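You operate a simulated robot arm through the tools that you are given. There is no shell and no other tool.

You are at the controls of a simulated robot arm. One attempt, no reset.

Task
Share out the cups on the window side of the packing table. At the end: the 45 mm cup from the window side of the packing table is on top of the white test carton on the window side of the packing table; the 60 mm cup from the window side of the packing table is on top of the silver steel box on the window side of the packing table; the blue coupling stands where the black plug stood; the black plug is in the silver purple banded bowl; the 54 mm cup from the window side of the packing table is on top of the teal carton (marked "STRIPS") on the window side of the packing table; whatever was shut is shut again. Leave all else as you found it, and nothing knocked over.
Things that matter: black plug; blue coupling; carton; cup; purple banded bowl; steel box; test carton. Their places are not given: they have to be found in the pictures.

The check looks at the end state, three seconds after you hand in, the way a careful person would. Anything else that was tipped, shoved, dropped, spilled or broken makes it a failure.

Robot
A 7-joint arm with a two-finger gripper, fixed in place. Base frame: the origin is at the foot of the arm, x ahead of it, y to its left, z up; the work surface is at about z = 910. Readings come in mm, rad, newtons and seconds.
With the tool pointing down near the work surface it reaches from about 340 to 720 mm from the base axis. Its first joint turns from -1.152 to 1.152 rad. Payload 2.45 kg.
Tool frame: the origin (TCP) lies between the finger pads and is the grasp point; the fingertips stand 26 mm ahead of it; z points along the fingers, y is the line along which they close. The gripper opens to 96 mm. The gripper's body begins 69 mm behind the TCP.
Orientation is told as [roll, pitch, yaw] about the base's x, y, z axes, in that order, counted from this pose: with the fingers straight down and closing along the base's y, the tool's x points along the base's -x, its y along +y and its z along -z.

Tools
- The arm moves only by the tool arm_command. Its argument "plan" is a list of rows, each a list of 7 numbers: the gripper command, from -1 (shut) to 1 (fully open), values between in proportion, then the shift along the tool's x, y, z in mm, then the turn, a rotation vector about the tool's x, y, z in rad. In form: [[gripper, x, y, z, wx, wy, wz], ...]. A call has 1 to 20 rows; each row is the pose to reach, as a shift and turn from the pose commanded when the call began, along the tool's axes at that moment. Rows are played at 5 a second. More than 50 mm and 0.15 rad between two rows, or a gripper value outside its range, and nothing of the call is played. A pose out of reach is approached as far as the arm can. The call stops where the force on the tool passes 40 N (or 10 N more than at its start, if that is more) or the arm is blocked; 0.2 s more then pass. Each finger halts on what it meets, pressing with about 25 N; the grip force reading is that of the motor and also rises with nothing between the fingers. The clock runs only during rows and for 0.2 s after the last one: add rows that repeat a pose to give the fingers time. It gives the time, the measured TCP pose, the force on the tool (base axes), the opening and the grip force at its end, in the units of the frame above (readings bear some noise), with the torque about the TCP (base axes, N m) and any sound that the robot's microphone picked up, and new pictures: "pictures" is both (left out), scene, wrist or none.
- Cameras (640 x 400 px; columns grow to the right, rows downward): "scene" is fixed at [154.9, -381.5, 1428.4]; the picture's right is [0.87, -0.49, 0.00], its down [-0.27, -0.48, -0.84] and it looks along [0.41, 0.73, -0.55] (base axes); focal length 312 px, centre (320, 200). "wrist" rides on the gripper at [82, 3, -98] in the tool frame; the picture's right is [-0.04, 1.00, 0.00], its down [-0.73, -0.03, -0.68] and it looks along [-0.68, -0.03, 0.73] (tool axes); focal length 256 px, centre (320, 200).
- point_at(camera, pixels): for up to 12 pixels [column, row] of the newest picture of that camera ("zoom" is the newest enlarged one), the place [x, y, z] in the base frame of the surface seen there, good to about 2 mm. No time passes.
- zoom(camera, box): a new picture of the part [left, top, right, bottom] of that camera's present view, enlarged. No time passes.
- job_done(): hands the job in; it is judged then, once.

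Unless the task says otherwise, let go and move clear before handing in.

The tools are called after "Request:" by a JSON object that holds its "method" and its "body". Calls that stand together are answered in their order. arm_command: Moves the arm, as the interface text tells. Its arguments: {"type":"object","properties":{"plan":{"type":"array"},"pictures":{"type":"string","enum":["both","scene","wrist","none"]}},"required":["plan"]} The other tools are called the same way: point_at (camera, pixels) gives the place of the surface under pixels of a picture; zoom (camera, box) takes an enlarged picture of a part of a camera's view; job_done () hands the job in.

At the start:

```text
t: 0.0
tcp_pos: [447.3, 46.4, 1215.0]
tcp_rot: [0.0, 0.0, -0.001]
force: [-0.3, 0.3, 0.5]
torque: [0.01, 0.0, -0.05]
gripper_width: 95.8
gripper_force: 0.1
```

scene: 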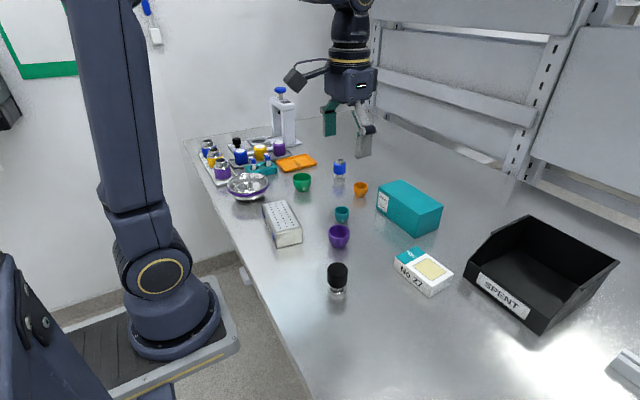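
wrist: 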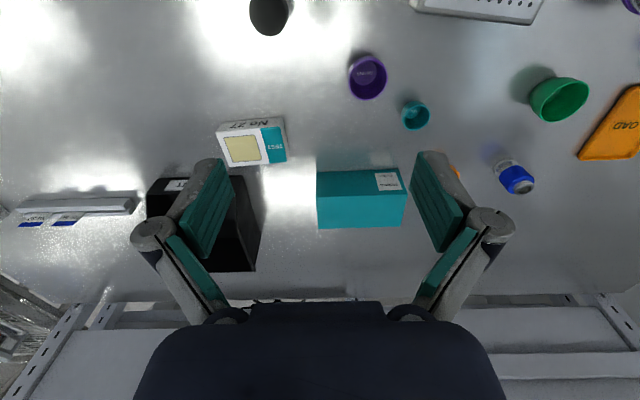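

The scene shows cups (green ~302,182; purple ~339,236; teal ~342,214; orange ~361,189), a steel box (~283,223), a teal carton (~409,207), a white test carton (~423,271), a bowl (~248,187), and a black-capped item (~337,280). I'll zoom in to identify them.

Request:
{"method": "zoom", "body": {"camera": "scene", "box": [180, 80, 340, 210]}}

Request:
{"method": "zoom", "body": {"camera": "scene", "box": [250, 150, 460, 310]}}

Request:
{"method": "zoom", "body": {"camera": "wrist", "box": [200, 0, 640, 250]}}

```text
3.08 times, centred on (260, 145) of scene
```

zoom: 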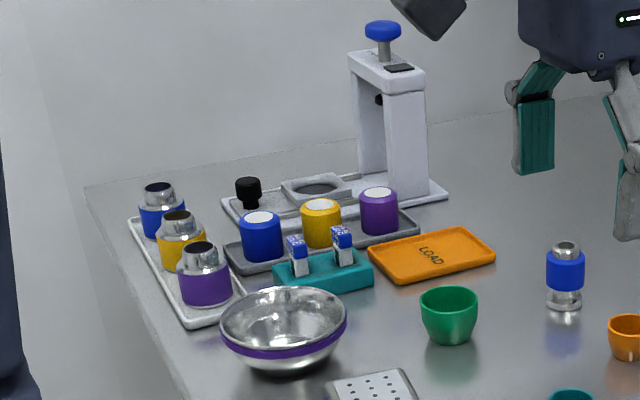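

```text
2.50 times, centred on (355, 230) of scene
```

zoom: 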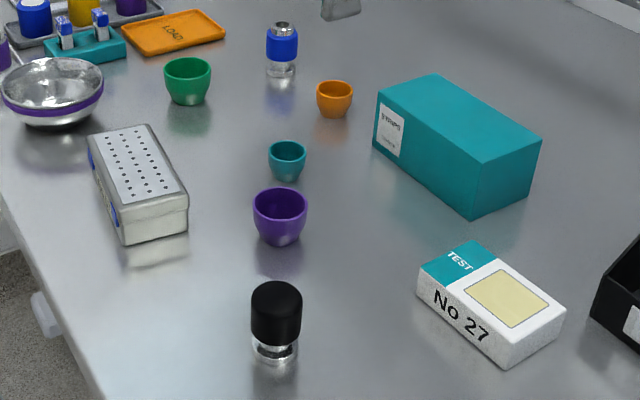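

```text
1.45 times, centred on (420, 125) of wrist
```

zoom: 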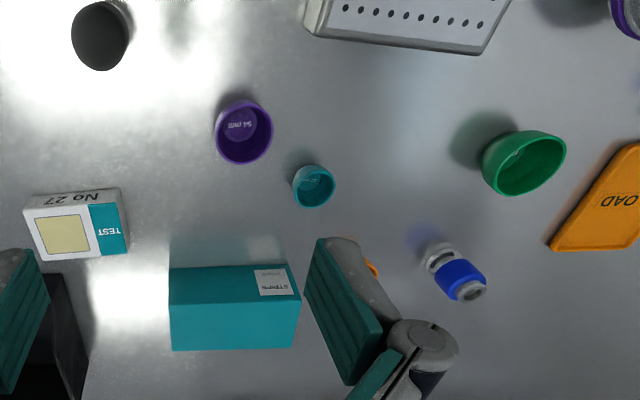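

I need to tell apart the blue items (rack at 208,148 vs. standing at 340,168) and the black items (337,280 vs. 236,143), so I'll zoom closer.

Request:
{"method": "zoom", "body": {"camera": "scene", "box": [192, 130, 262, 175]}}

Request:
{"method": "zoom", "body": {"camera": "scene", "box": [300, 145, 380, 200]}}

Request:
{"method": "zoom", "body": {"camera": "scene", "box": [300, 250, 370, 310]}}

Request:
{"method": "zoom", "body": {"camera": "scene", "box": [240, 190, 320, 255]}}

Request:
{"method": "zoom", "body": {"camera": "scene", "box": [460, 200, 640, 400]}}

Request:
{"method": "zoom", "body": {"camera": "wrist", "box": [0, 100, 280, 300]}}

Request:
{"method": "point_at", "body": {"camera": "scene", "pixels": [[337, 265], [337, 296], [340, 160], [340, 180], [302, 176], [302, 191], [339, 229], [339, 246], [342, 209], [361, 184], [248, 185], [283, 210]]}}

```text
8.89 times, centred on (227, 152) of scene
```

zoom: 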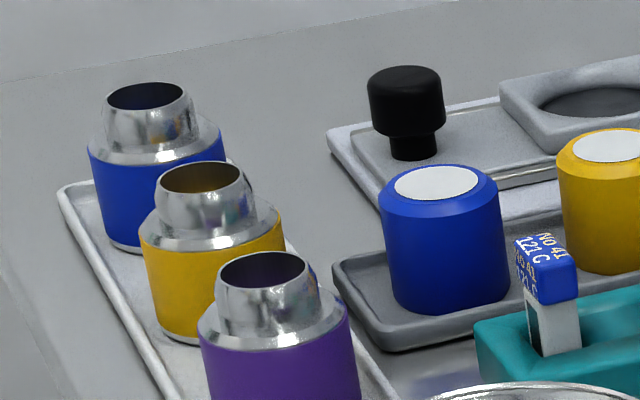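

```text
7.27 times, centred on (340, 172) of scene
```

zoom: 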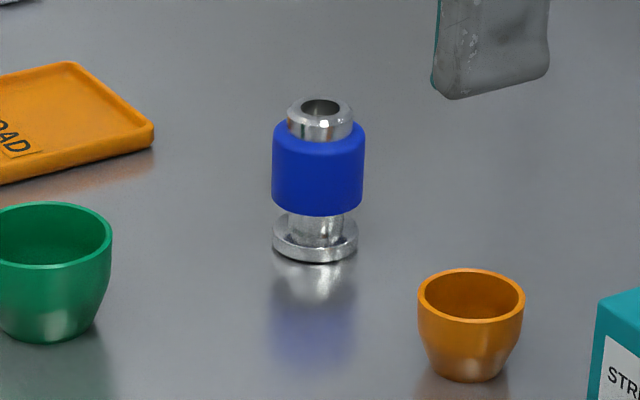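

```text
6.67 times, centred on (335, 280) of scene
```

zoom: 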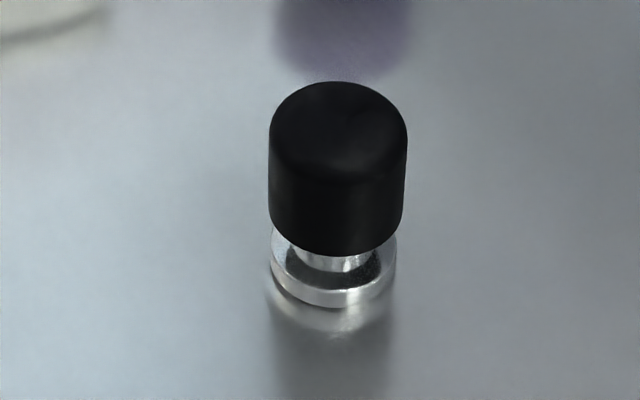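

```text
6.15 times, centred on (280, 222) of scene
```

zoom: 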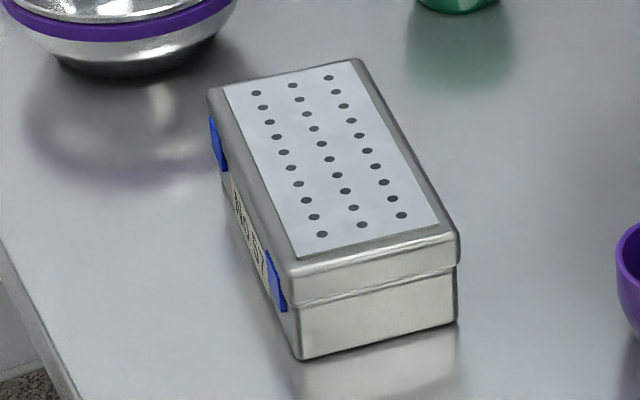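

```text
2.00 times, centred on (550, 300) of scene
```

zoom: 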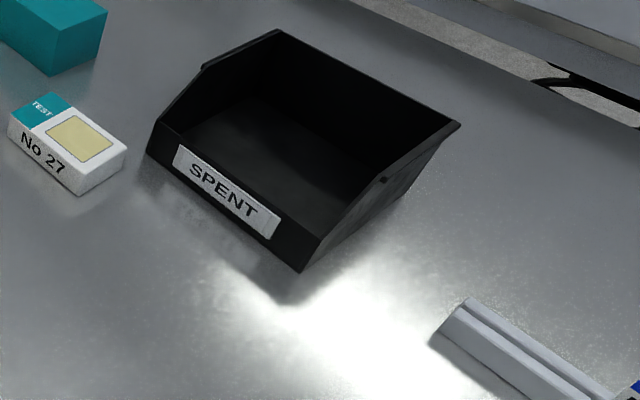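

```text
2.00 times, centred on (140, 200) of wrist
```

zoom: 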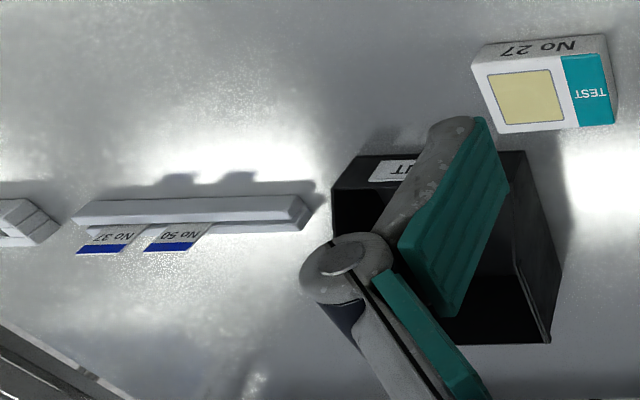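

```text
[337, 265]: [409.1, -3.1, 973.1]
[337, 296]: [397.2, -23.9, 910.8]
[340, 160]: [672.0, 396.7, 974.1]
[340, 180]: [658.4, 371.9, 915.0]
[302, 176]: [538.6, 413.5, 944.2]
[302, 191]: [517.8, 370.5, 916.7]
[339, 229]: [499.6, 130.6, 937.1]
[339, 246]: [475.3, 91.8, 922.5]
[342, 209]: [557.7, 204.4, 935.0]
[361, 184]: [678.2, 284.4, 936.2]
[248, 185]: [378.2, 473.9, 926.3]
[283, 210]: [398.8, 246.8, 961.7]
```

The black plug stands at about (405,-12) and the blue coupling at about (667,385). Next I'll measure the cups' rims, the cartons and the box.

Request:
{"method": "zoom", "body": {"camera": "scene", "box": [280, 160, 380, 260]}}

Request:
{"method": "zoom", "body": {"camera": "wrist", "box": [500, 50, 640, 150]}}

Request:
{"method": "zoom", "body": {"camera": "wrist", "box": [330, 40, 450, 140]}}

Request:
{"method": "point_at", "body": {"camera": "scene", "pixels": [[293, 177], [311, 178], [329, 230], [349, 230], [335, 210], [349, 210], [354, 187], [367, 187]]}}

Request:
{"method": "point_at", "body": {"camera": "scene", "pixels": [[402, 183], [440, 208], [378, 186], [415, 214], [415, 249], [450, 273], [396, 263], [430, 288], [262, 207], [284, 203], [276, 236], [300, 232]]}}

```text
4.00 times, centred on (330, 210) of scene
```

zoom: 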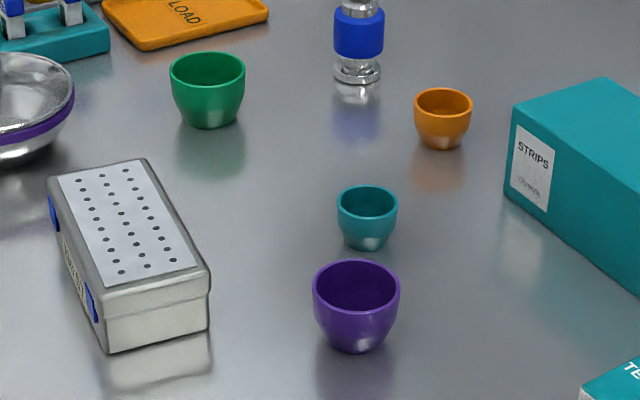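

```text
4.00 times, centred on (570, 100) of wrist
```

zoom: 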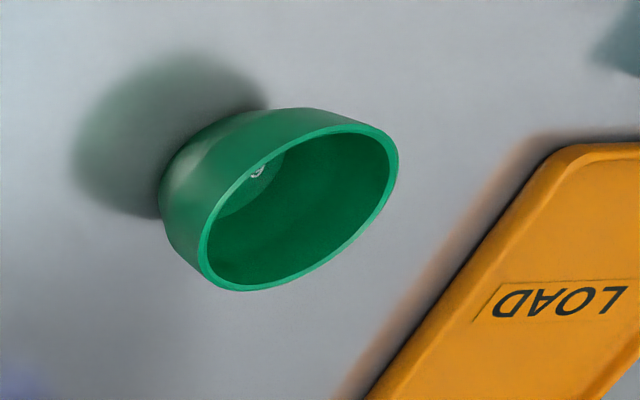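

```text
4.00 times, centred on (390, 90) of wrist
```

zoom: 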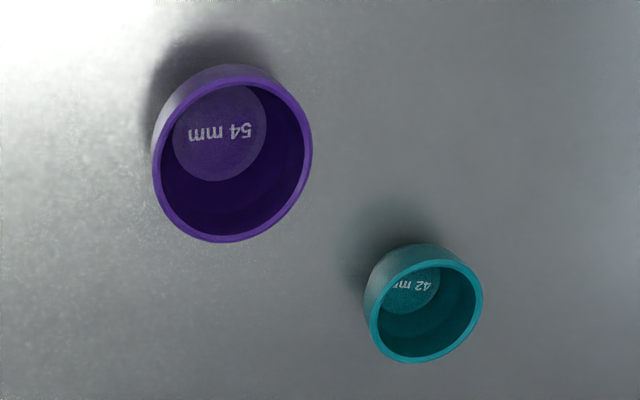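

```text
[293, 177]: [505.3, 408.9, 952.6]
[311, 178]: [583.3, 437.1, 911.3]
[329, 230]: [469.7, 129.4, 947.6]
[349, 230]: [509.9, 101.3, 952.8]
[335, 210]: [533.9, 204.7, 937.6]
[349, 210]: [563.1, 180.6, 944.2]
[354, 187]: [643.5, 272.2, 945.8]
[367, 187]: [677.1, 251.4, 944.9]
```

```text
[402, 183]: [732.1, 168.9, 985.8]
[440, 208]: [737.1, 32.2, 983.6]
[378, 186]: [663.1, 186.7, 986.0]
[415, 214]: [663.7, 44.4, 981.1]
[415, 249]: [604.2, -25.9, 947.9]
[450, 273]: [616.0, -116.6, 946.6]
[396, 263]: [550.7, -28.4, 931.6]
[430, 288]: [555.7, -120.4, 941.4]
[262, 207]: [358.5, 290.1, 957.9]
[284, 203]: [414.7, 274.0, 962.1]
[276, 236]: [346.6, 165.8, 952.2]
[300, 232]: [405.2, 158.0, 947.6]
```

Purple reads 54 mm and teal 42 mm, so orange should be 45 and green 60, which I'll confirm later. Now I'll measure the black plug (around 337,270) and the bowl and coupling more precisely.

Request:
{"method": "point_at", "body": {"camera": "scene", "pixels": [[337.5, 263.3], [329, 270], [346.5, 270], [337.5, 270], [337.5, 276], [328.5, 289.5], [345.5, 289.5], [337, 283], [337, 295]]}}

Request:
{"method": "point_at", "body": {"camera": "scene", "pixels": [[227, 184], [270, 180], [248, 174], [247, 192], [248, 180], [244, 184], [255, 184], [250, 188], [247, 201], [240, 178], [256, 178]]}}

Request:
{"method": "zoom", "body": {"camera": "scene", "box": [220, 160, 276, 210]}}

```text
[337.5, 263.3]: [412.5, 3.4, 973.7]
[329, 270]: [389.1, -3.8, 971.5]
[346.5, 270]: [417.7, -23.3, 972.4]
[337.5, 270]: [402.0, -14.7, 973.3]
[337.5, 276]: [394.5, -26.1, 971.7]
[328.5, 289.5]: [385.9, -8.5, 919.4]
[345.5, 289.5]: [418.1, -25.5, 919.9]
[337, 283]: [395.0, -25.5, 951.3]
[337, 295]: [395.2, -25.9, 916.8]
```

```text
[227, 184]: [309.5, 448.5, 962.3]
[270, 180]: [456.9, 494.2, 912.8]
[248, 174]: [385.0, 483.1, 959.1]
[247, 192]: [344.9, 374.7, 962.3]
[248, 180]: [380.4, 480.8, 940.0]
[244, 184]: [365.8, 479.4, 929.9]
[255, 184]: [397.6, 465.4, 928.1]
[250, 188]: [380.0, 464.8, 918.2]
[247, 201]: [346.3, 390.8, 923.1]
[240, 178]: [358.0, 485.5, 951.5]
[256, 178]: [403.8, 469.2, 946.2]
```

```text
8.00 times, centred on (248, 185) of scene
```

zoom: 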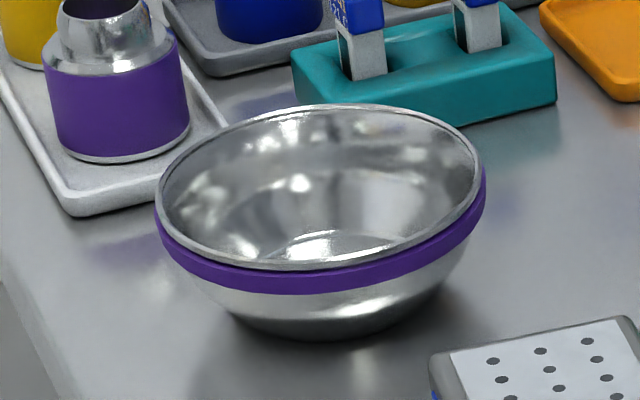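

The plug's axis is near (404.5,-9.5), its cap is about 41 mm wide with its top at z≈973, and the bowl centre is near (364,429) with a flat bottom. I'll move above the plug and check it with the wrist camera.

Request:
{"method": "arm_command", "body": {"plan": [[1, 10, -14, 39, 0, 0, 0], [1, 21, -28, 78, 0, 0, 0], [1, 32, -42, 117, 0, 0, 0], [1, 42.8, -55.9, 155, 0, 0, 0], [1, 42.8, -55.9, 155, 0, 0, 0]]}}

```text
t: 1.2
tcp_pos: [403.0, -10.9, 1060.3]
tcp_rot: [-0.001, 0.001, -0.002]
force: [0.4, 0.6, -0.7]
torque: [0.02, 0.0, -0.01]
gripper_width: 96.1
gripper_force: 0.1
```

scene: 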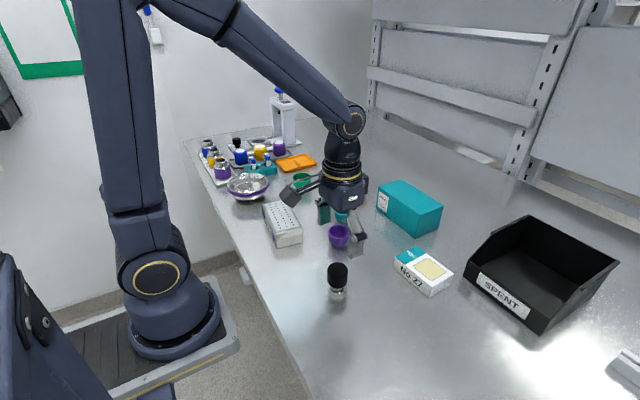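
wrist: 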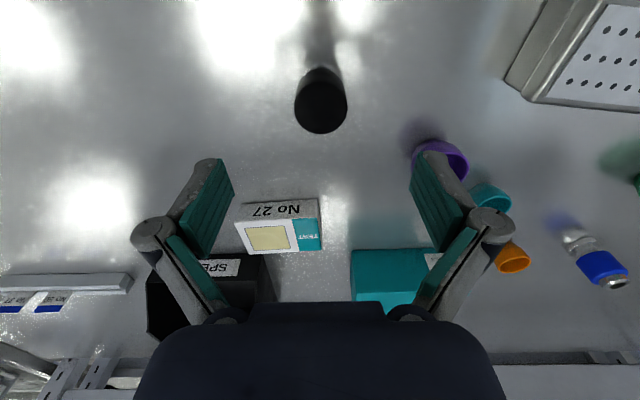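

In the wrist view the cap is centred near column 320, row 107, as it should be for a plug straight under the tool. I'll measure its edges before descending.

Request:
{"method": "point_at", "body": {"camera": "wrist", "pixels": [[298, 106], [344, 106], [321, 105], [321, 90], [321, 130], [320, 80], [300, 95], [343, 95]]}}

Request:
{"method": "zoom", "body": {"camera": "wrist", "box": [280, 55, 360, 145]}}

```text
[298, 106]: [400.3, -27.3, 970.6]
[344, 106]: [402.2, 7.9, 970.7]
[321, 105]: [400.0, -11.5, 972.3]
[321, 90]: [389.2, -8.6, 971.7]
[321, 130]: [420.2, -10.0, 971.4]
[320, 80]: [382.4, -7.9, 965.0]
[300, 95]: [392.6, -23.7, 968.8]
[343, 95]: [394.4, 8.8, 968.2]
```

```text
4.44 times, centred on (320, 100) of wrist
```

zoom: 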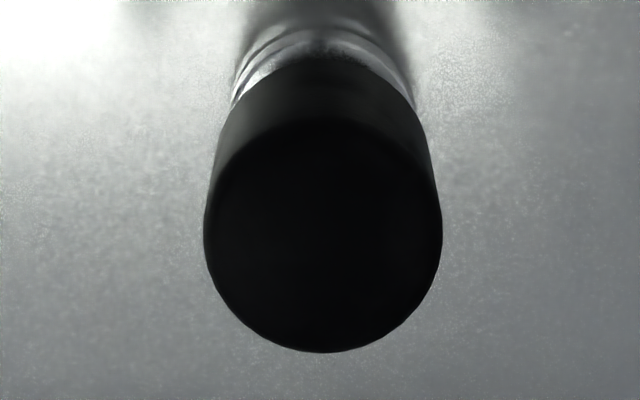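

Plug centre confirmed at about (403.5,-9.7), right under the TCP. I'll descend about 102 mm and grip the cap.

Request:
{"method": "arm_command", "body": {"plan": [[1, 0, 0, 35, 0, 0, 0], [1, 0, 0, 70, 0, 0, 0], [1, 0, 0, 100, 0, 0, 0], [1, 0, 0, 100, 0, 0, 0], [-1, 0, 0, 100, 0, 0, 0], [-1, 0, 0, 100, 0, 0, 0], [-1, 0, 0, 100, 0, 0, 0], [-1, 0, 0, 100, 0, 0, 0], [-1, 0, 0, 100, 0, 0, 0]]}}

```text
t: 3.2
tcp_pos: [404.4, -10.5, 961.1]
tcp_rot: [0.0, 0.0, 0.001]
force: [-0.3, 0.4, 0.2]
torque: [-0.01, 0.02, -0.02]
gripper_width: 41.1
gripper_force: 24.8
```

scene: 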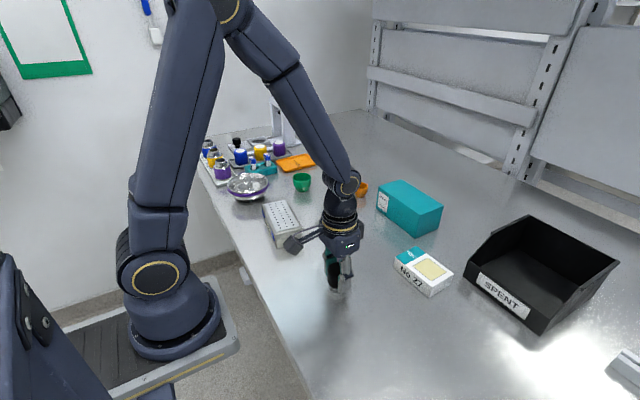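
wrist: 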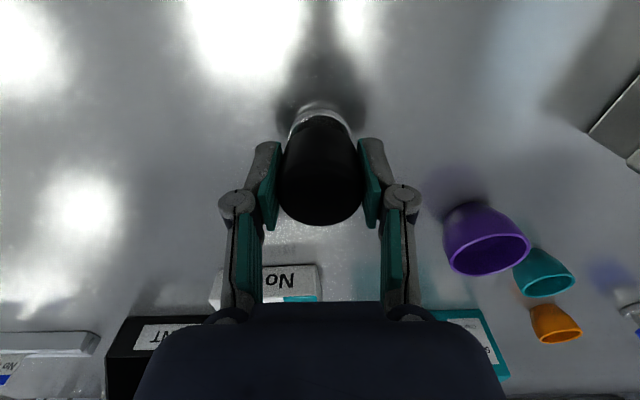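

Plug gripped at 41.1 mm with 24.8 N. I'll lift it to z≈1100 and carry it over the bowl.

Request:
{"method": "arm_command", "body": {"plan": [[-1, 0, 0, -30, 0, 0, 0], [-1, 0, 0, -70, 0, 0, 0], [-1, 0, 0, -110, 0, 0, 0], [-1, 0, 0, -140, 0, 0, 0], [-1, 3, 40, -140, 0, 0, 0], [-1, 8, 84, -140, 0, 0, 0], [-1, 12, 128, -140, 0, 0, 0], [-1, 16, 172, -140, 0, 0, 0], [-1, 20, 216, -140, 0, 0, 0], [-1, 24, 260, -140, 0, 0, 0], [-1, 28, 304, -140, 0, 0, 0], [-1, 32, 348, -140, 0, 0, 0], [-1, 36, 392, -140, 0, 0, 0], [-1, 39, 425, -140, 0, 0, 0], [-1, 40.5, 438.5, -140, 0, 0, 0], [-1, 40.5, 438.5, -140, 0, 0, 0]]}}

```text
t: 6.6
tcp_pos: [365.2, 429.4, 1100.5]
tcp_rot: [0.0, -0.002, -0.001]
force: [0.9, 0.2, -1.0]
torque: [0.01, -0.01, 0.02]
gripper_width: 40.9
gripper_force: 24.9
```

scene: 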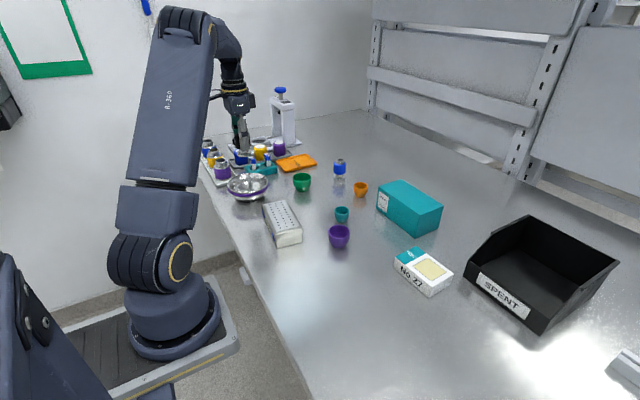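
wrist: 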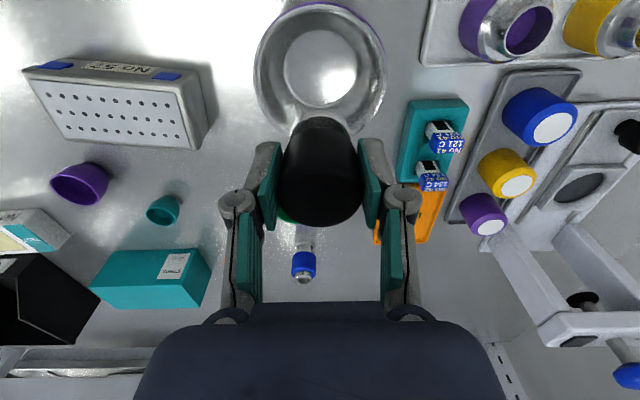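

The plug is held over the bowl, whose rim spans columns 254–386 in the wrist view with its flat bottom near (320,70). I'll measure the bowl before lowering.

Request:
{"method": "point_at", "body": {"camera": "wrist", "pixels": [[257, 70], [384, 70], [320, 7], [320, 68], [290, 68], [350, 68], [320, 40], [320, 95], [270, 115], [370, 115]]}}

Request:
{"method": "zoom", "body": {"camera": "wrist", "box": [240, 0, 400, 140]}}

```text
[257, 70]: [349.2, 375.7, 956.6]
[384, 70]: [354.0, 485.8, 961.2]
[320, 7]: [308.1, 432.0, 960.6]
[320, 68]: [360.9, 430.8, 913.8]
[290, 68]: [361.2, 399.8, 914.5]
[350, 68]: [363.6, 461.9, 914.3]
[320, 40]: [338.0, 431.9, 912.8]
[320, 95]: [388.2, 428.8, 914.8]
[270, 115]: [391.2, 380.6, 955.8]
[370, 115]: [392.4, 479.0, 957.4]
```

```text
2.86 times, centred on (320, 70) of wrist
```

zoom: 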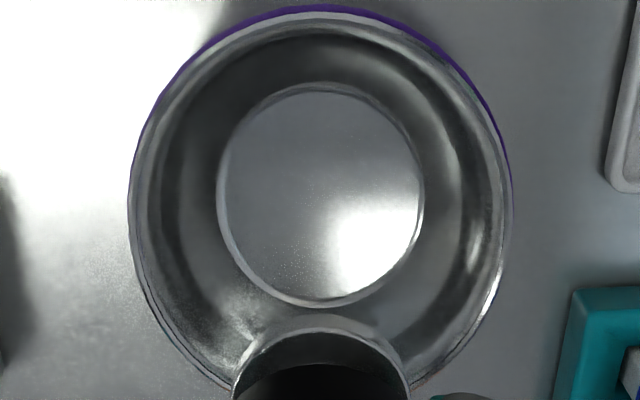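

The bowl's flat bottom is at z≈914, centred at (364,430.5). I'll lower the plug to about 1–2 mm above it.

Request:
{"method": "arm_command", "body": {"plan": [[-1, 0, 1, 40, 0, 0, 0], [-1, 0, 1, 80, 0, 0, 0], [-1, 0, 1, 110, 0, 0, 0], [-1, 0, 1, 125, 0, 0, 0], [-1, 0, 1, 133, 0, 0, 0], [-1, 0, 1, 133, 0, 0, 0]]}}

```text
t: 8.0
tcp_pos: [364.7, 430.3, 967.0]
tcp_rot: [0.001, 0.001, 0.001]
force: [-0.2, -1.3, -1.9]
torque: [-0.01, 0.01, 0.0]
gripper_width: 41.0
gripper_force: 25.0
```

scene: 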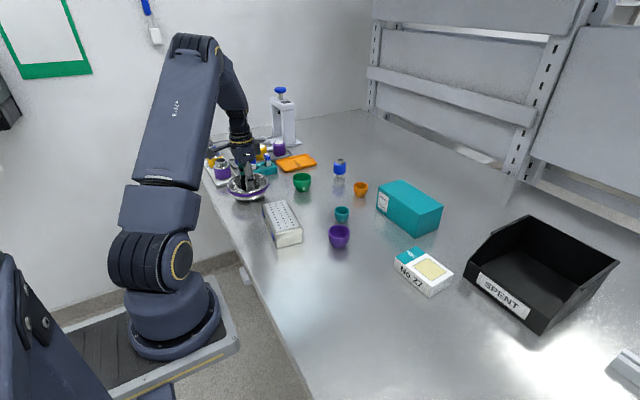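
wrist: 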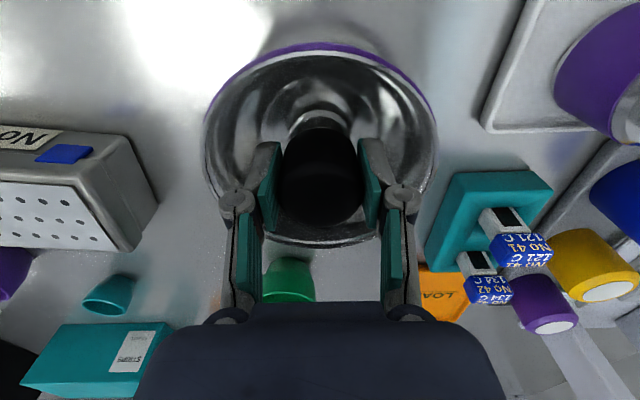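

The tool is at z 967 with no clear contact yet. I'll creep down 1 mm at a time to feel the bottom.

Request:
{"method": "arm_command", "body": {"plan": [[-1, 0, 0, 1, 0, 0, 0], [-1, 0, 0, 2, 0, 0, 0], [-1, 0, 0, 2, 0, 0, 0]], "pictures": "none"}}

```text
t: 8.8
tcp_pos: [365.1, 429.8, 964.2]
tcp_rot: [0.0, 0.0, 0.0]
force: [0.3, -0.4, -1.0]
torque: [0.01, 0.01, 0.02]
gripper_width: 40.9
gripper_force: 24.8
```

Request:
{"method": "arm_command", "body": {"plan": [[-1, 0, 0, 0.7, 0, 0, 0], [-1, 0, 0, 1.4, 0, 0, 0], [-1, 0, 0, 1.4, 0, 0, 0]], "pictures": "none"}}

```text
t: 9.6
tcp_pos: [364.0, 430.3, 964.8]
tcp_rot: [0.001, 0.001, 0.0]
force: [-0.2, -0.7, 8.2]
torque: [-0.13, 0.01, 0.0]
gripper_width: 41.7
gripper_force: 25.4
```

Contact shows as 8 N upward on the tool, so the plug is resting on the bowl bottom. I'll open slightly (to about 58 mm, clear of the bowl walls) and rise straight up.

Request:
{"method": "arm_command", "body": {"plan": [[0.2, 0, 0, -0.7, 0, 0, 0], [0.2, 0, 0, -0.7, 0, 0, 0], [0.2, 0, 0, -0.7, 0, 0, 0], [0.2, 0, 0, -20, 0, 0, 0], [0.2, 0, 0, -50, 0, 0, 0], [0.2, 0, 0, -90, 0, 0, 0], [0.2, 0, 0, -135, 0, 0, 0], [0.2, 0, 0, -135, 0, 0, 0]]}}

```text
t: 11.4
tcp_pos: [365.1, 429.1, 1100.8]
tcp_rot: [0.001, 0.001, 0.0]
force: [-0.4, -0.7, 0.2]
torque: [0.0, -0.02, -0.01]
gripper_width: 57.6
gripper_force: 0.0
```

scene: 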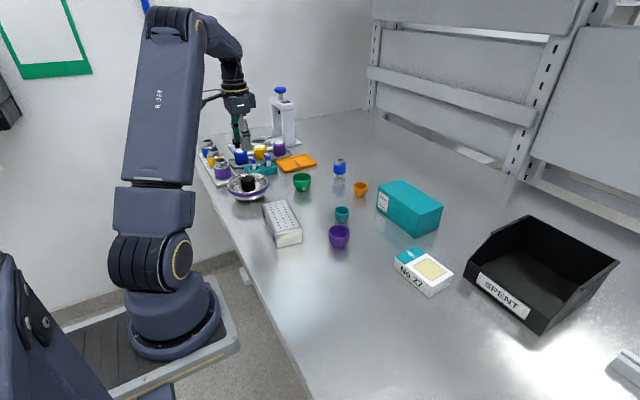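
wrist: 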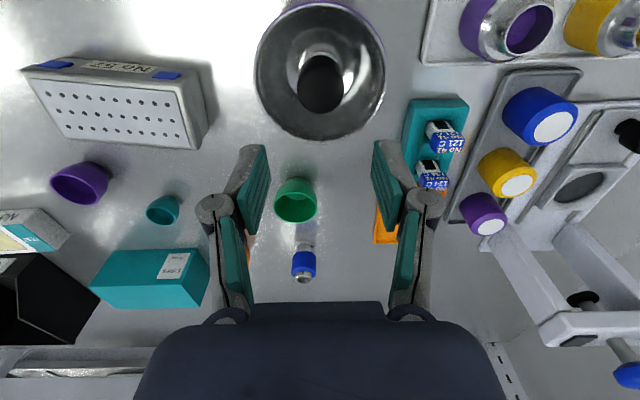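

The plug now stands upright in the bowl (wrist 320,85). Next is the blue coupling: I'll measure it from the scene and wrist views.

Request:
{"method": "point_at", "body": {"camera": "scene", "pixels": [[334.2, 166], [345.3, 166], [340, 170], [340, 161.8], [334.2, 178], [344.5, 178], [339.3, 179.8], [340, 157]]}}

Request:
{"method": "point_at", "body": {"camera": "wrist", "pixels": [[294, 262], [314, 262], [304, 255], [303, 279], [303, 248], [276, 210], [317, 207], [296, 218], [296, 182]]}}

Request:
{"method": "zoom", "body": {"camera": "wrist", "box": [260, 170, 350, 300]}}

```text
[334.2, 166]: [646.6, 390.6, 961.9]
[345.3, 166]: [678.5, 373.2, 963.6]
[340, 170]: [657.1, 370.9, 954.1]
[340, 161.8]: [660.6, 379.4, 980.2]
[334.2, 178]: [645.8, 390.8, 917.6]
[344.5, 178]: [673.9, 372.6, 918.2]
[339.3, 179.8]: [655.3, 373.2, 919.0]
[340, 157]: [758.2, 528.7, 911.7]
```

```text
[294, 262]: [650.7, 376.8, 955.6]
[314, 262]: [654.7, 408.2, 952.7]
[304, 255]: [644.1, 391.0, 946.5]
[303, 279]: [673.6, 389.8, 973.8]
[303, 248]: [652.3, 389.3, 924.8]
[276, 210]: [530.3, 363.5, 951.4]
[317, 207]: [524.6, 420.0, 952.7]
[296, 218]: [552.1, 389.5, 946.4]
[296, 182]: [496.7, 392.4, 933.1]
```

```text
3.08 times, centred on (305, 235) of wrist
```

zoom: 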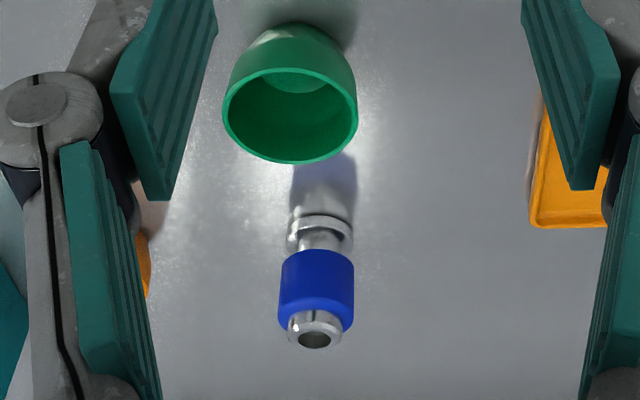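

Coupling centre is about (666,388.5), top z≈980, roughly 771 mm from the base axis, which is beyond straight-down reach. I'll yaw to face it and tilt the fingers 0.3 rad outward while moving above it.

Request:
{"method": "arm_command", "body": {"plan": [[0.4, -37.6, -5, 5, -0.0099, -0.0366, -0.0655], [0.6, -75, -10.5, 10, -0.0198, -0.0732, -0.131], [0.8, -113, -15.7, 15, -0.0297, -0.1099, -0.1965], [1, -150.5, -21, 20, -0.0396, -0.1465, -0.262], [1, -188, -26, 25, -0.0495, -0.1831, -0.3275], [1, -225.7, -31.5, 30, -0.0594, -0.2197, -0.393], [1, -263, -36.7, 35, -0.0693, -0.2564, -0.4585], [1, -290, -41, 40, -0.0792, -0.293, -0.524], [1, -290, -41, 40, -0.0792, -0.293, -0.524]]}}

```text
t: 13.4
tcp_pos: [653.9, 388.6, 1058.7]
tcp_rot: [0.0, -0.3, 0.527]
force: [1.7, 0.2, -0.6]
torque: [-0.02, 0.01, 0.01]
gripper_width: 95.9
gripper_force: 0.0
```

scene: 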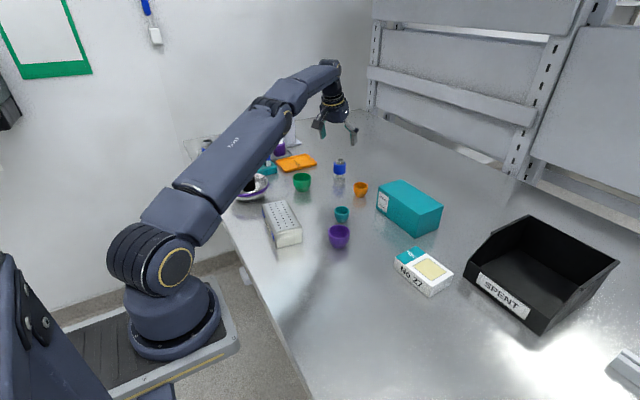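
wrist: 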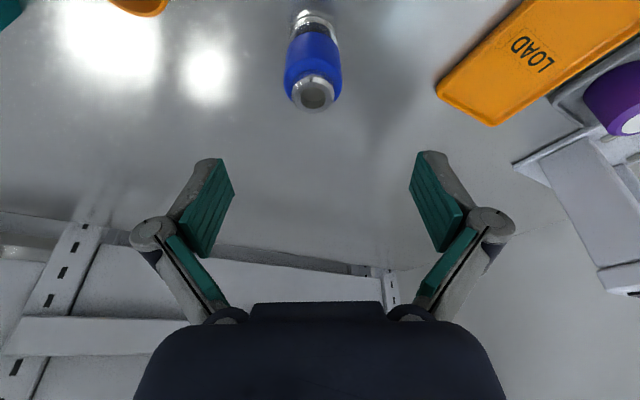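

The pose was reached with a tilt of -0.3 and yaw of 0.527. The coupling shows at wrist (313,75), so I'll measure its centre from here.

Request:
{"method": "point_at", "body": {"camera": "wrist", "pixels": [[288, 70], [339, 70], [313, 60], [313, 80], [297, 92], [331, 92], [314, 107], [313, 35]]}}

Request:
{"method": "zoom", "body": {"camera": "wrist", "box": [260, 0, 370, 125]}}

```text
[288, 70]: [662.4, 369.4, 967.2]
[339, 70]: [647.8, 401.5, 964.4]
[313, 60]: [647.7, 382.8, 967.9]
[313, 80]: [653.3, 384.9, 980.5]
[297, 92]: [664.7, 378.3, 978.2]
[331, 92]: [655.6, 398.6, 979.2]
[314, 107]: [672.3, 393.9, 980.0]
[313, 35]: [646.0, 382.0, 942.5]
```

```text
3.20 times, centred on (315, 62) of wrist
```

zoom: 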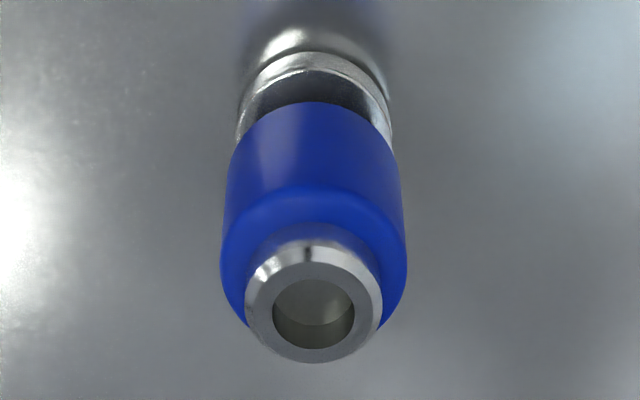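

Coupling axis is about (662.5,389.5). I'll align and descend vertically with the tilt kept, to TCP z≈953 on the blue sleeve, before closing.

Request:
{"method": "arm_command", "body": {"plan": [[1, -7.55, -3.5, 2.3, 0, 0, 0], [1, 2.8, -3.5, 35.7, 0, 0, 0], [1, 13.1, -3.5, 69.2, 0, 0, 0], [1, 23.7, -3.5, 103.3, 0, 0, 0], [1, 23.7, -3.5, 103.3, 0, 0, 0]]}}

```text
t: 14.6
tcp_pos: [663.2, 389.6, 953.8]
tcp_rot: [0.0, -0.3, 0.528]
force: [0.4, -0.5, -0.4]
torque: [0.01, 0.01, -0.01]
gripper_width: 95.8
gripper_force: 0.1
out of reach, approached as far as the arm can: row 1
```

scene: 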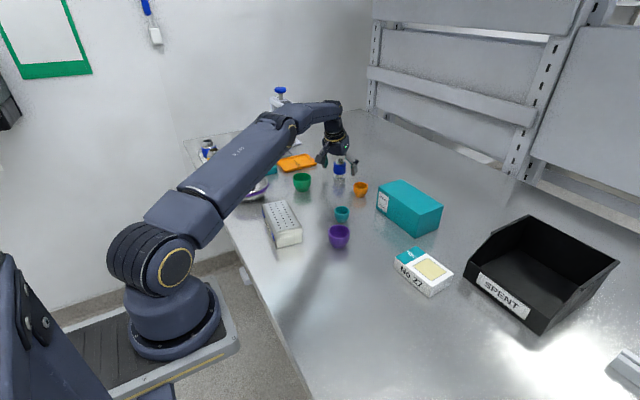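
wrist: 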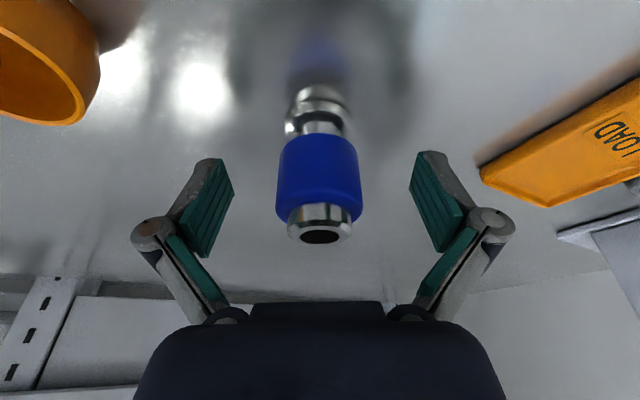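

Final pose reached at (663,390,954), and the sleeve is centred between the fingers (column 319). Closing now.

Request:
{"method": "arm_command", "body": {"plan": [[-1, 0, 0, 0, 0, 0, 0], [-1, 0, 0, 0, 0, 0, 0], [-1, 0, 0, 0, 0, 0, 0], [-1, 0, 0, 0, 0, 0, 0], [-1, 0, 0, 0, 0, 0, 0]]}}

```text
t: 15.8
tcp_pos: [663.4, 389.1, 954.0]
tcp_rot: [0.0, -0.301, 0.528]
force: [-0.3, -1.5, 1.1]
torque: [0.03, 0.03, 0.01]
gripper_width: 40.5
gripper_force: 25.1
```

scene: 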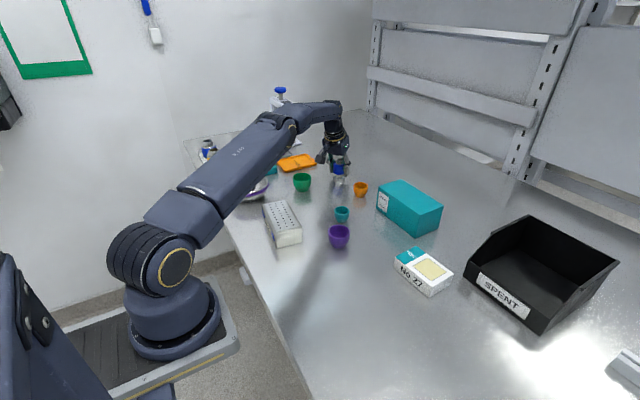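
wrist: 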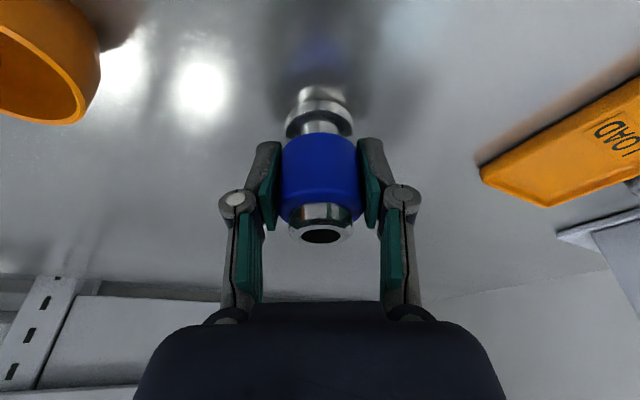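

Gripped (40.5 mm, 25 N). I'll lift, pull inward, and carry the coupling at the same tilt to above the plug's old spot while turning the yaw back to 0.

Request:
{"method": "arm_command", "body": {"plan": [[-1, -4.43, 0, -14.33, 0, 0, 0], [-1, 3.41, -0.22, -48.16, 0, 0, 0], [-1, 20.92, -0.58, -90.2, 0, 0, 0], [-1, 48.15, -10.44, -119.57, 0, 0, 0], [-1, 84.6, -33.08, -130.85, 0.0173, 0, 0.056], [-1, 121.05, -55.72, -142.13, 0.0347, 0, 0.1121], [-1, 157.5, -78.36, -153.41, 0.052, 0, 0.1681], [-1, 193.95, -101, -164.69, 0.0693, 0, 0.2242], [-1, 230.4, -123.64, -175.97, 0.0867, 0, 0.2802], [-1, 266.85, -146.28, -187.25, 0.104, 0, 0.3363], [-1, 303.3, -168.92, -198.53, 0.1213, 0, 0.3923], [-1, 339.75, -191.56, -209.81, 0.1387, 0, 0.4483], [-1, 376.2, -214.2, -221.09, 0.156, 0, 0.5044], [-1, 376.2, -214.2, -221.09, 0.156, 0, 0.5044]]}}

```text
t: 18.8
tcp_pos: [402.1, -8.7, 1054.1]
tcp_rot: [-0.001, -0.3, -0.001]
force: [-0.2, 0.3, -1.4]
torque: [-0.01, -0.02, 0.01]
gripper_width: 40.8
gripper_force: 25.5
```

scene: 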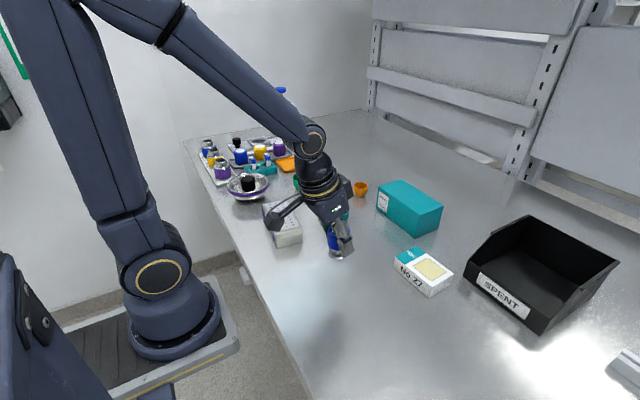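
wrist: 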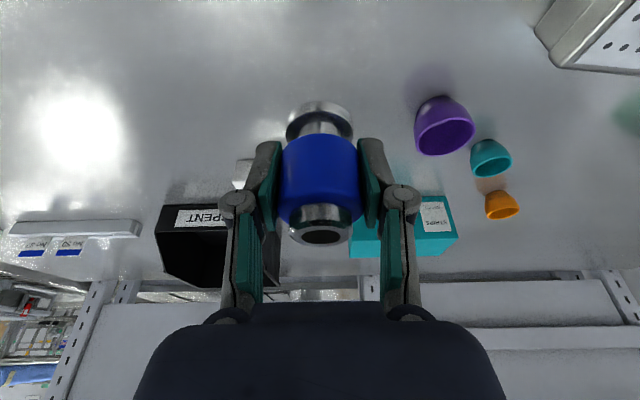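

The pose at (402,-9,1054) was reached with the coupling still upright. I'll lower it to just above the table at (403.5,-9.7).

Request:
{"method": "arm_command", "body": {"plan": [[-1, 10.4, -1, 38.65, 0, 0, 0], [-1, 20.7, -1, 72.1, 0, 0, 0], [-1, 25.75, -1, 88.3, 0, 0, 0], [-1, 27.7, -1, 94.5, 0, 0, 0], [-1, 27.7, -1, 94.5, 0, 0, 0]]}}

```text
t: 20.0
tcp_pos: [404.8, -8.2, 953.9]
tcp_rot: [0.001, -0.299, 0.0]
force: [0.5, -0.1, -1.7]
torque: [0.01, -0.02, 0.0]
gripper_width: 40.6
gripper_force: 24.9
```

scene: 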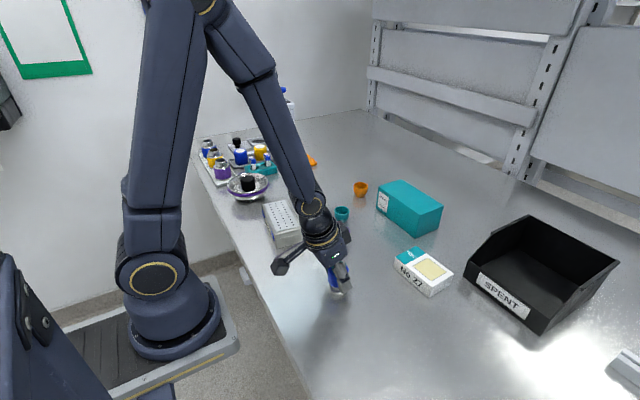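
wrist: 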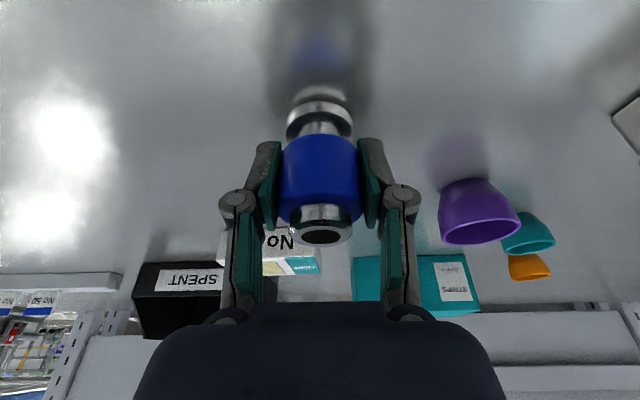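

No contact yet, so I'll creep down in small steps.

Request:
{"method": "arm_command", "body": {"plan": [[-1, 0.2, -0.7, 0.67, 0, 0, 0], [-1, 0.41, -0.7, 1.34, 0, 0, 0], [-1, 0.41, -0.7, 1.34, 0, 0, 0]], "pictures": "none"}}

```text
t: 20.8
tcp_pos: [404.6, -9.7, 953.6]
tcp_rot: [0.0, -0.3, 0.0]
force: [-4.1, 0.5, 10.6]
torque: [0.06, 0.1, 0.03]
gripper_width: 40.4
gripper_force: 25.1
```

Contact at 10.6 N. I'll release and rise vertically, then look.

Request:
{"method": "arm_command", "body": {"plan": [[0, -0.15, 0, -0.48, 0, 0, 0], [0.4, -0.15, 0, -0.48, 0, 0, 0], [1, -0.15, 0, -0.48, 0, 0, 0], [1, -0.15, 0, -0.48, 0, 0, 0], [1, -5.9, 0, -19.1, 0, 0, 0], [1, -14.8, 0, -47.8, 0, 0, 0], [1, -29.5, 0, -95.5, 0, 0, 0], [1, -44.3, 0, -143.3, 0, 0, 0], [1, -44.3, 0, -143.3, 0, 0, 0]]}}

```text
t: 22.8
tcp_pos: [404.2, -9.8, 1102.9]
tcp_rot: [0.0, -0.3, 0.001]
force: [0.4, -0.3, 0.6]
torque: [0.0, -0.01, 0.01]
gripper_width: 96.4
gripper_force: 0.1
```

scene: 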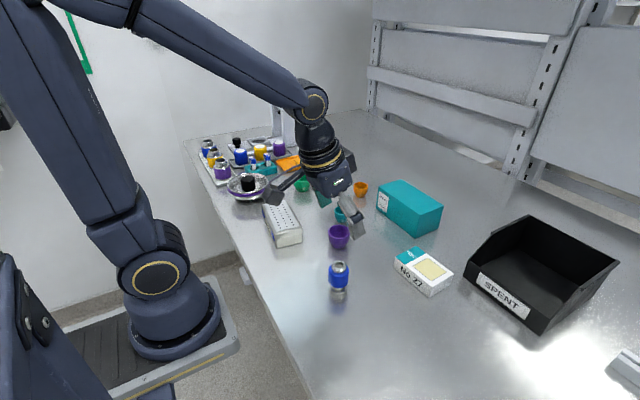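
wrist: 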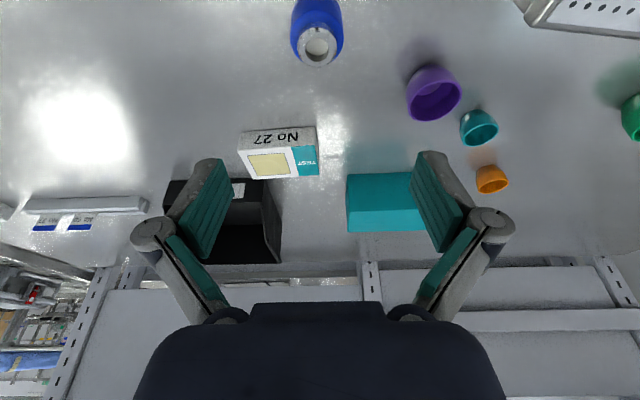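

The coupling stands upright at scene (338,278). I'll verify its spot against the plug's readings and also measure the three cups.

Request:
{"method": "point_at", "body": {"camera": "scene", "pixels": [[337, 295], [328.5, 289.5], [345.5, 289.5], [337, 283], [337.5, 264]]}}

Request:
{"method": "zoom", "body": {"camera": "wrist", "box": [395, 55, 515, 205]}}

Request:
{"method": "point_at", "body": {"camera": "wrist", "pixels": [[407, 98], [460, 96], [433, 120], [430, 68], [428, 95], [477, 185], [508, 183], [492, 192], [491, 167], [491, 180]]}}

```text
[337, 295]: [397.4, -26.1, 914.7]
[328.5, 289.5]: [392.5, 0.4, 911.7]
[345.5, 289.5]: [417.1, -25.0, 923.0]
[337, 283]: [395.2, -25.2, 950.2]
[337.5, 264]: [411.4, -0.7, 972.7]
```

```text
2.67 times, centred on (455, 130) of wrist
```

zoom: 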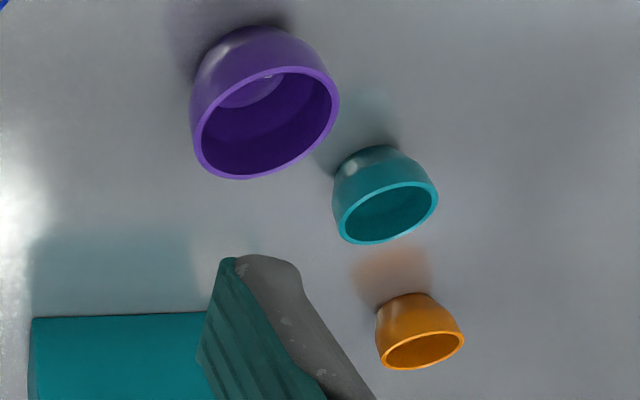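

```text
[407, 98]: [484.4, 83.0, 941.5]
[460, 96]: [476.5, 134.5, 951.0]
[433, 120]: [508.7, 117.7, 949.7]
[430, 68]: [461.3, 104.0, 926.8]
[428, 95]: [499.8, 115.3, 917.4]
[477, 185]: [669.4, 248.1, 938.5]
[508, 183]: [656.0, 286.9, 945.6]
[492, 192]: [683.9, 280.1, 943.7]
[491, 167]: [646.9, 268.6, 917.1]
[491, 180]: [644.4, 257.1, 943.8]
```

The coupling sits within about 1 mm of the plug's old spot. Next is the purple 54 mm cup near (488,110): I'll return the tool to vertical and move above it.

Request:
{"method": "arm_command", "body": {"plan": [[1, -17.9, 30, 13.4, 0, 0.1, 0], [1, -35.7, 60, 26.8, 0, 0.2, 0], [1, -53.6, 90, 40.1, 0, 0.3, 0], [1, -71.4, 120, 53.5, 0, 0.3, 0], [1, -71.4, 120, 53.5, 0, 0.3, 0]]}}

```text
t: 24.0
tcp_pos: [488.3, 110.5, 1073.6]
tcp_rot: [0.0, 0.001, 0.0]
force: [-0.4, 0.5, -0.4]
torque: [0.0, -0.01, 0.04]
gripper_width: 95.7
gripper_force: 0.1
```

scene: 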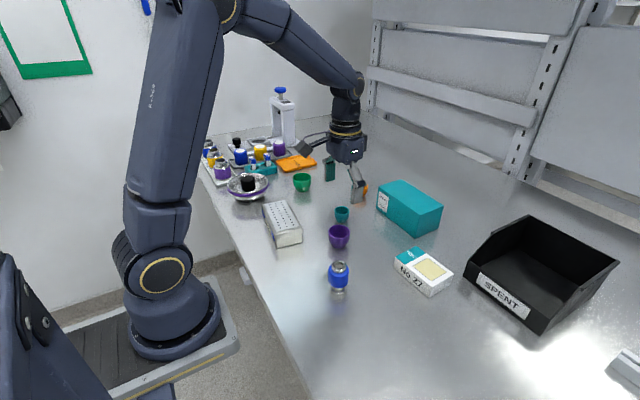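
wrist: 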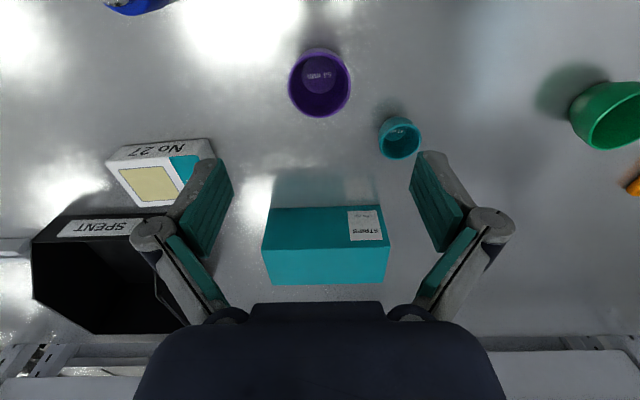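

Request:
{"method": "zoom", "body": {"camera": "wrist", "box": [275, 35, 435, 165]}}

Request:
{"method": "point_at", "body": {"camera": "wrist", "pixels": [[290, 85], [349, 86], [319, 115], [319, 58], [320, 80], [320, 50], [379, 135], [420, 138], [398, 157]]}}

Request:
{"method": "point_at", "body": {"camera": "wrist", "pixels": [[275, 210], [383, 208], [272, 246], [386, 244], [327, 228], [150, 185], [110, 165], [200, 155], [135, 203], [205, 185], [300, 230]]}}

```text
3.08 times, centred on (355, 100) of wrist
```

zoom: 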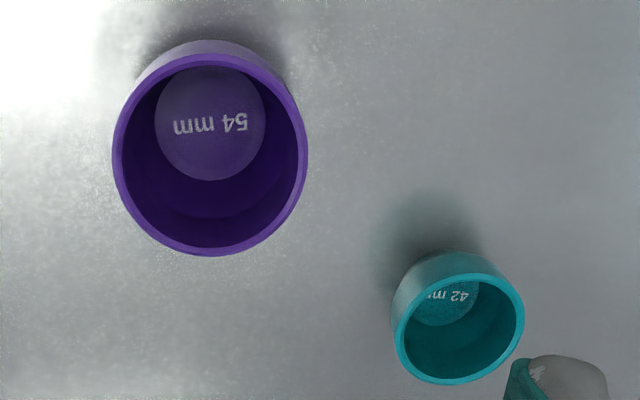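

```text
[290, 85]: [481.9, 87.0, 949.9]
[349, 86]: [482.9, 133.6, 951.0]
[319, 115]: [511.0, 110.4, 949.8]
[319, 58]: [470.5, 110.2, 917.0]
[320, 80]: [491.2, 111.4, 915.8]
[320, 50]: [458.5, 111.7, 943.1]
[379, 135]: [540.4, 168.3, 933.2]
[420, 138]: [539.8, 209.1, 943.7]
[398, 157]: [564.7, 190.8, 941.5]
```

```text
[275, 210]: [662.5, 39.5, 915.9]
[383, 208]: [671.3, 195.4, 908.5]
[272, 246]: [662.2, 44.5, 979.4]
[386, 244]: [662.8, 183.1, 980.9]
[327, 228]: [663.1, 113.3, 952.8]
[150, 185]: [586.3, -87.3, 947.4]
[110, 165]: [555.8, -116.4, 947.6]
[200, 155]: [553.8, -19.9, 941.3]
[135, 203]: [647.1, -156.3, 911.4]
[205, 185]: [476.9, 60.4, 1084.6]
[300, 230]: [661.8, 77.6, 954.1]
```

Purple "54 mm" confirmed, with its rim centre at about (486,110.3) and rim z≈951. I'll descend to z≈943 and grip it from outside.

Request:
{"method": "arm_command", "body": {"plan": [[1, 2.3, -0.2, 40, 0, 0, 0], [1, 2.3, -0.2, 80, 0, 0, 0], [1, 2.3, -0.2, 115, 0, 0, 0], [1, 2.3, -0.2, 130.5, 0, 0, 0], [1, 2.3, -0.2, 130.5, 0, 0, 0], [-1, 2.3, -0.2, 130.5, 0, 0, 0], [-1, 2.3, -0.2, 130.5, 0, 0, 0], [-1, 2.3, -0.2, 130.5, 0, 0, 0], [-1, 2.3, -0.2, 130.5, 0, 0, 0]]}}

```text
t: 26.0
tcp_pos: [486.9, 109.7, 942.7]
tcp_rot: [-0.001, 0.002, -0.001]
force: [-0.4, 0.0, 3.6]
torque: [0.04, 0.01, -0.01]
gripper_width: 51.0
gripper_force: 24.3
```

scene: 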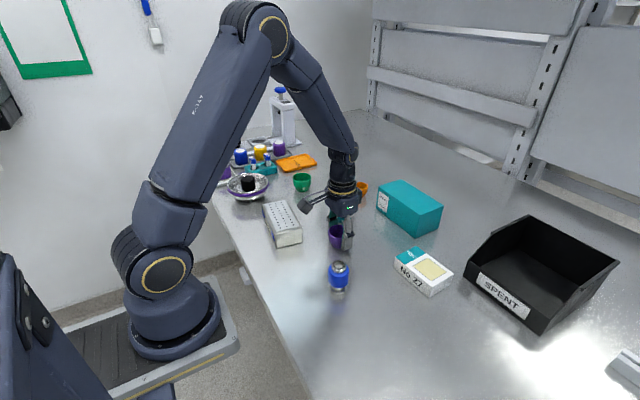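
wrist: 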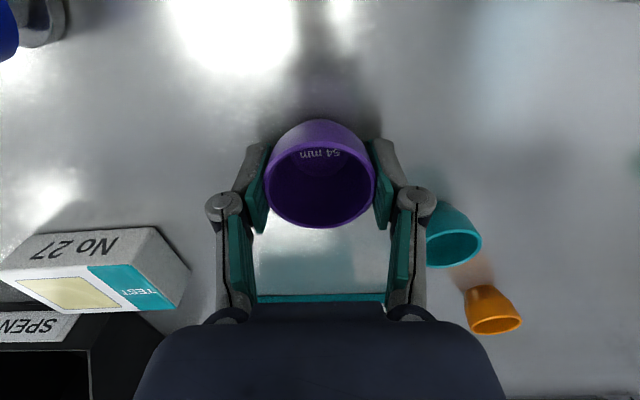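

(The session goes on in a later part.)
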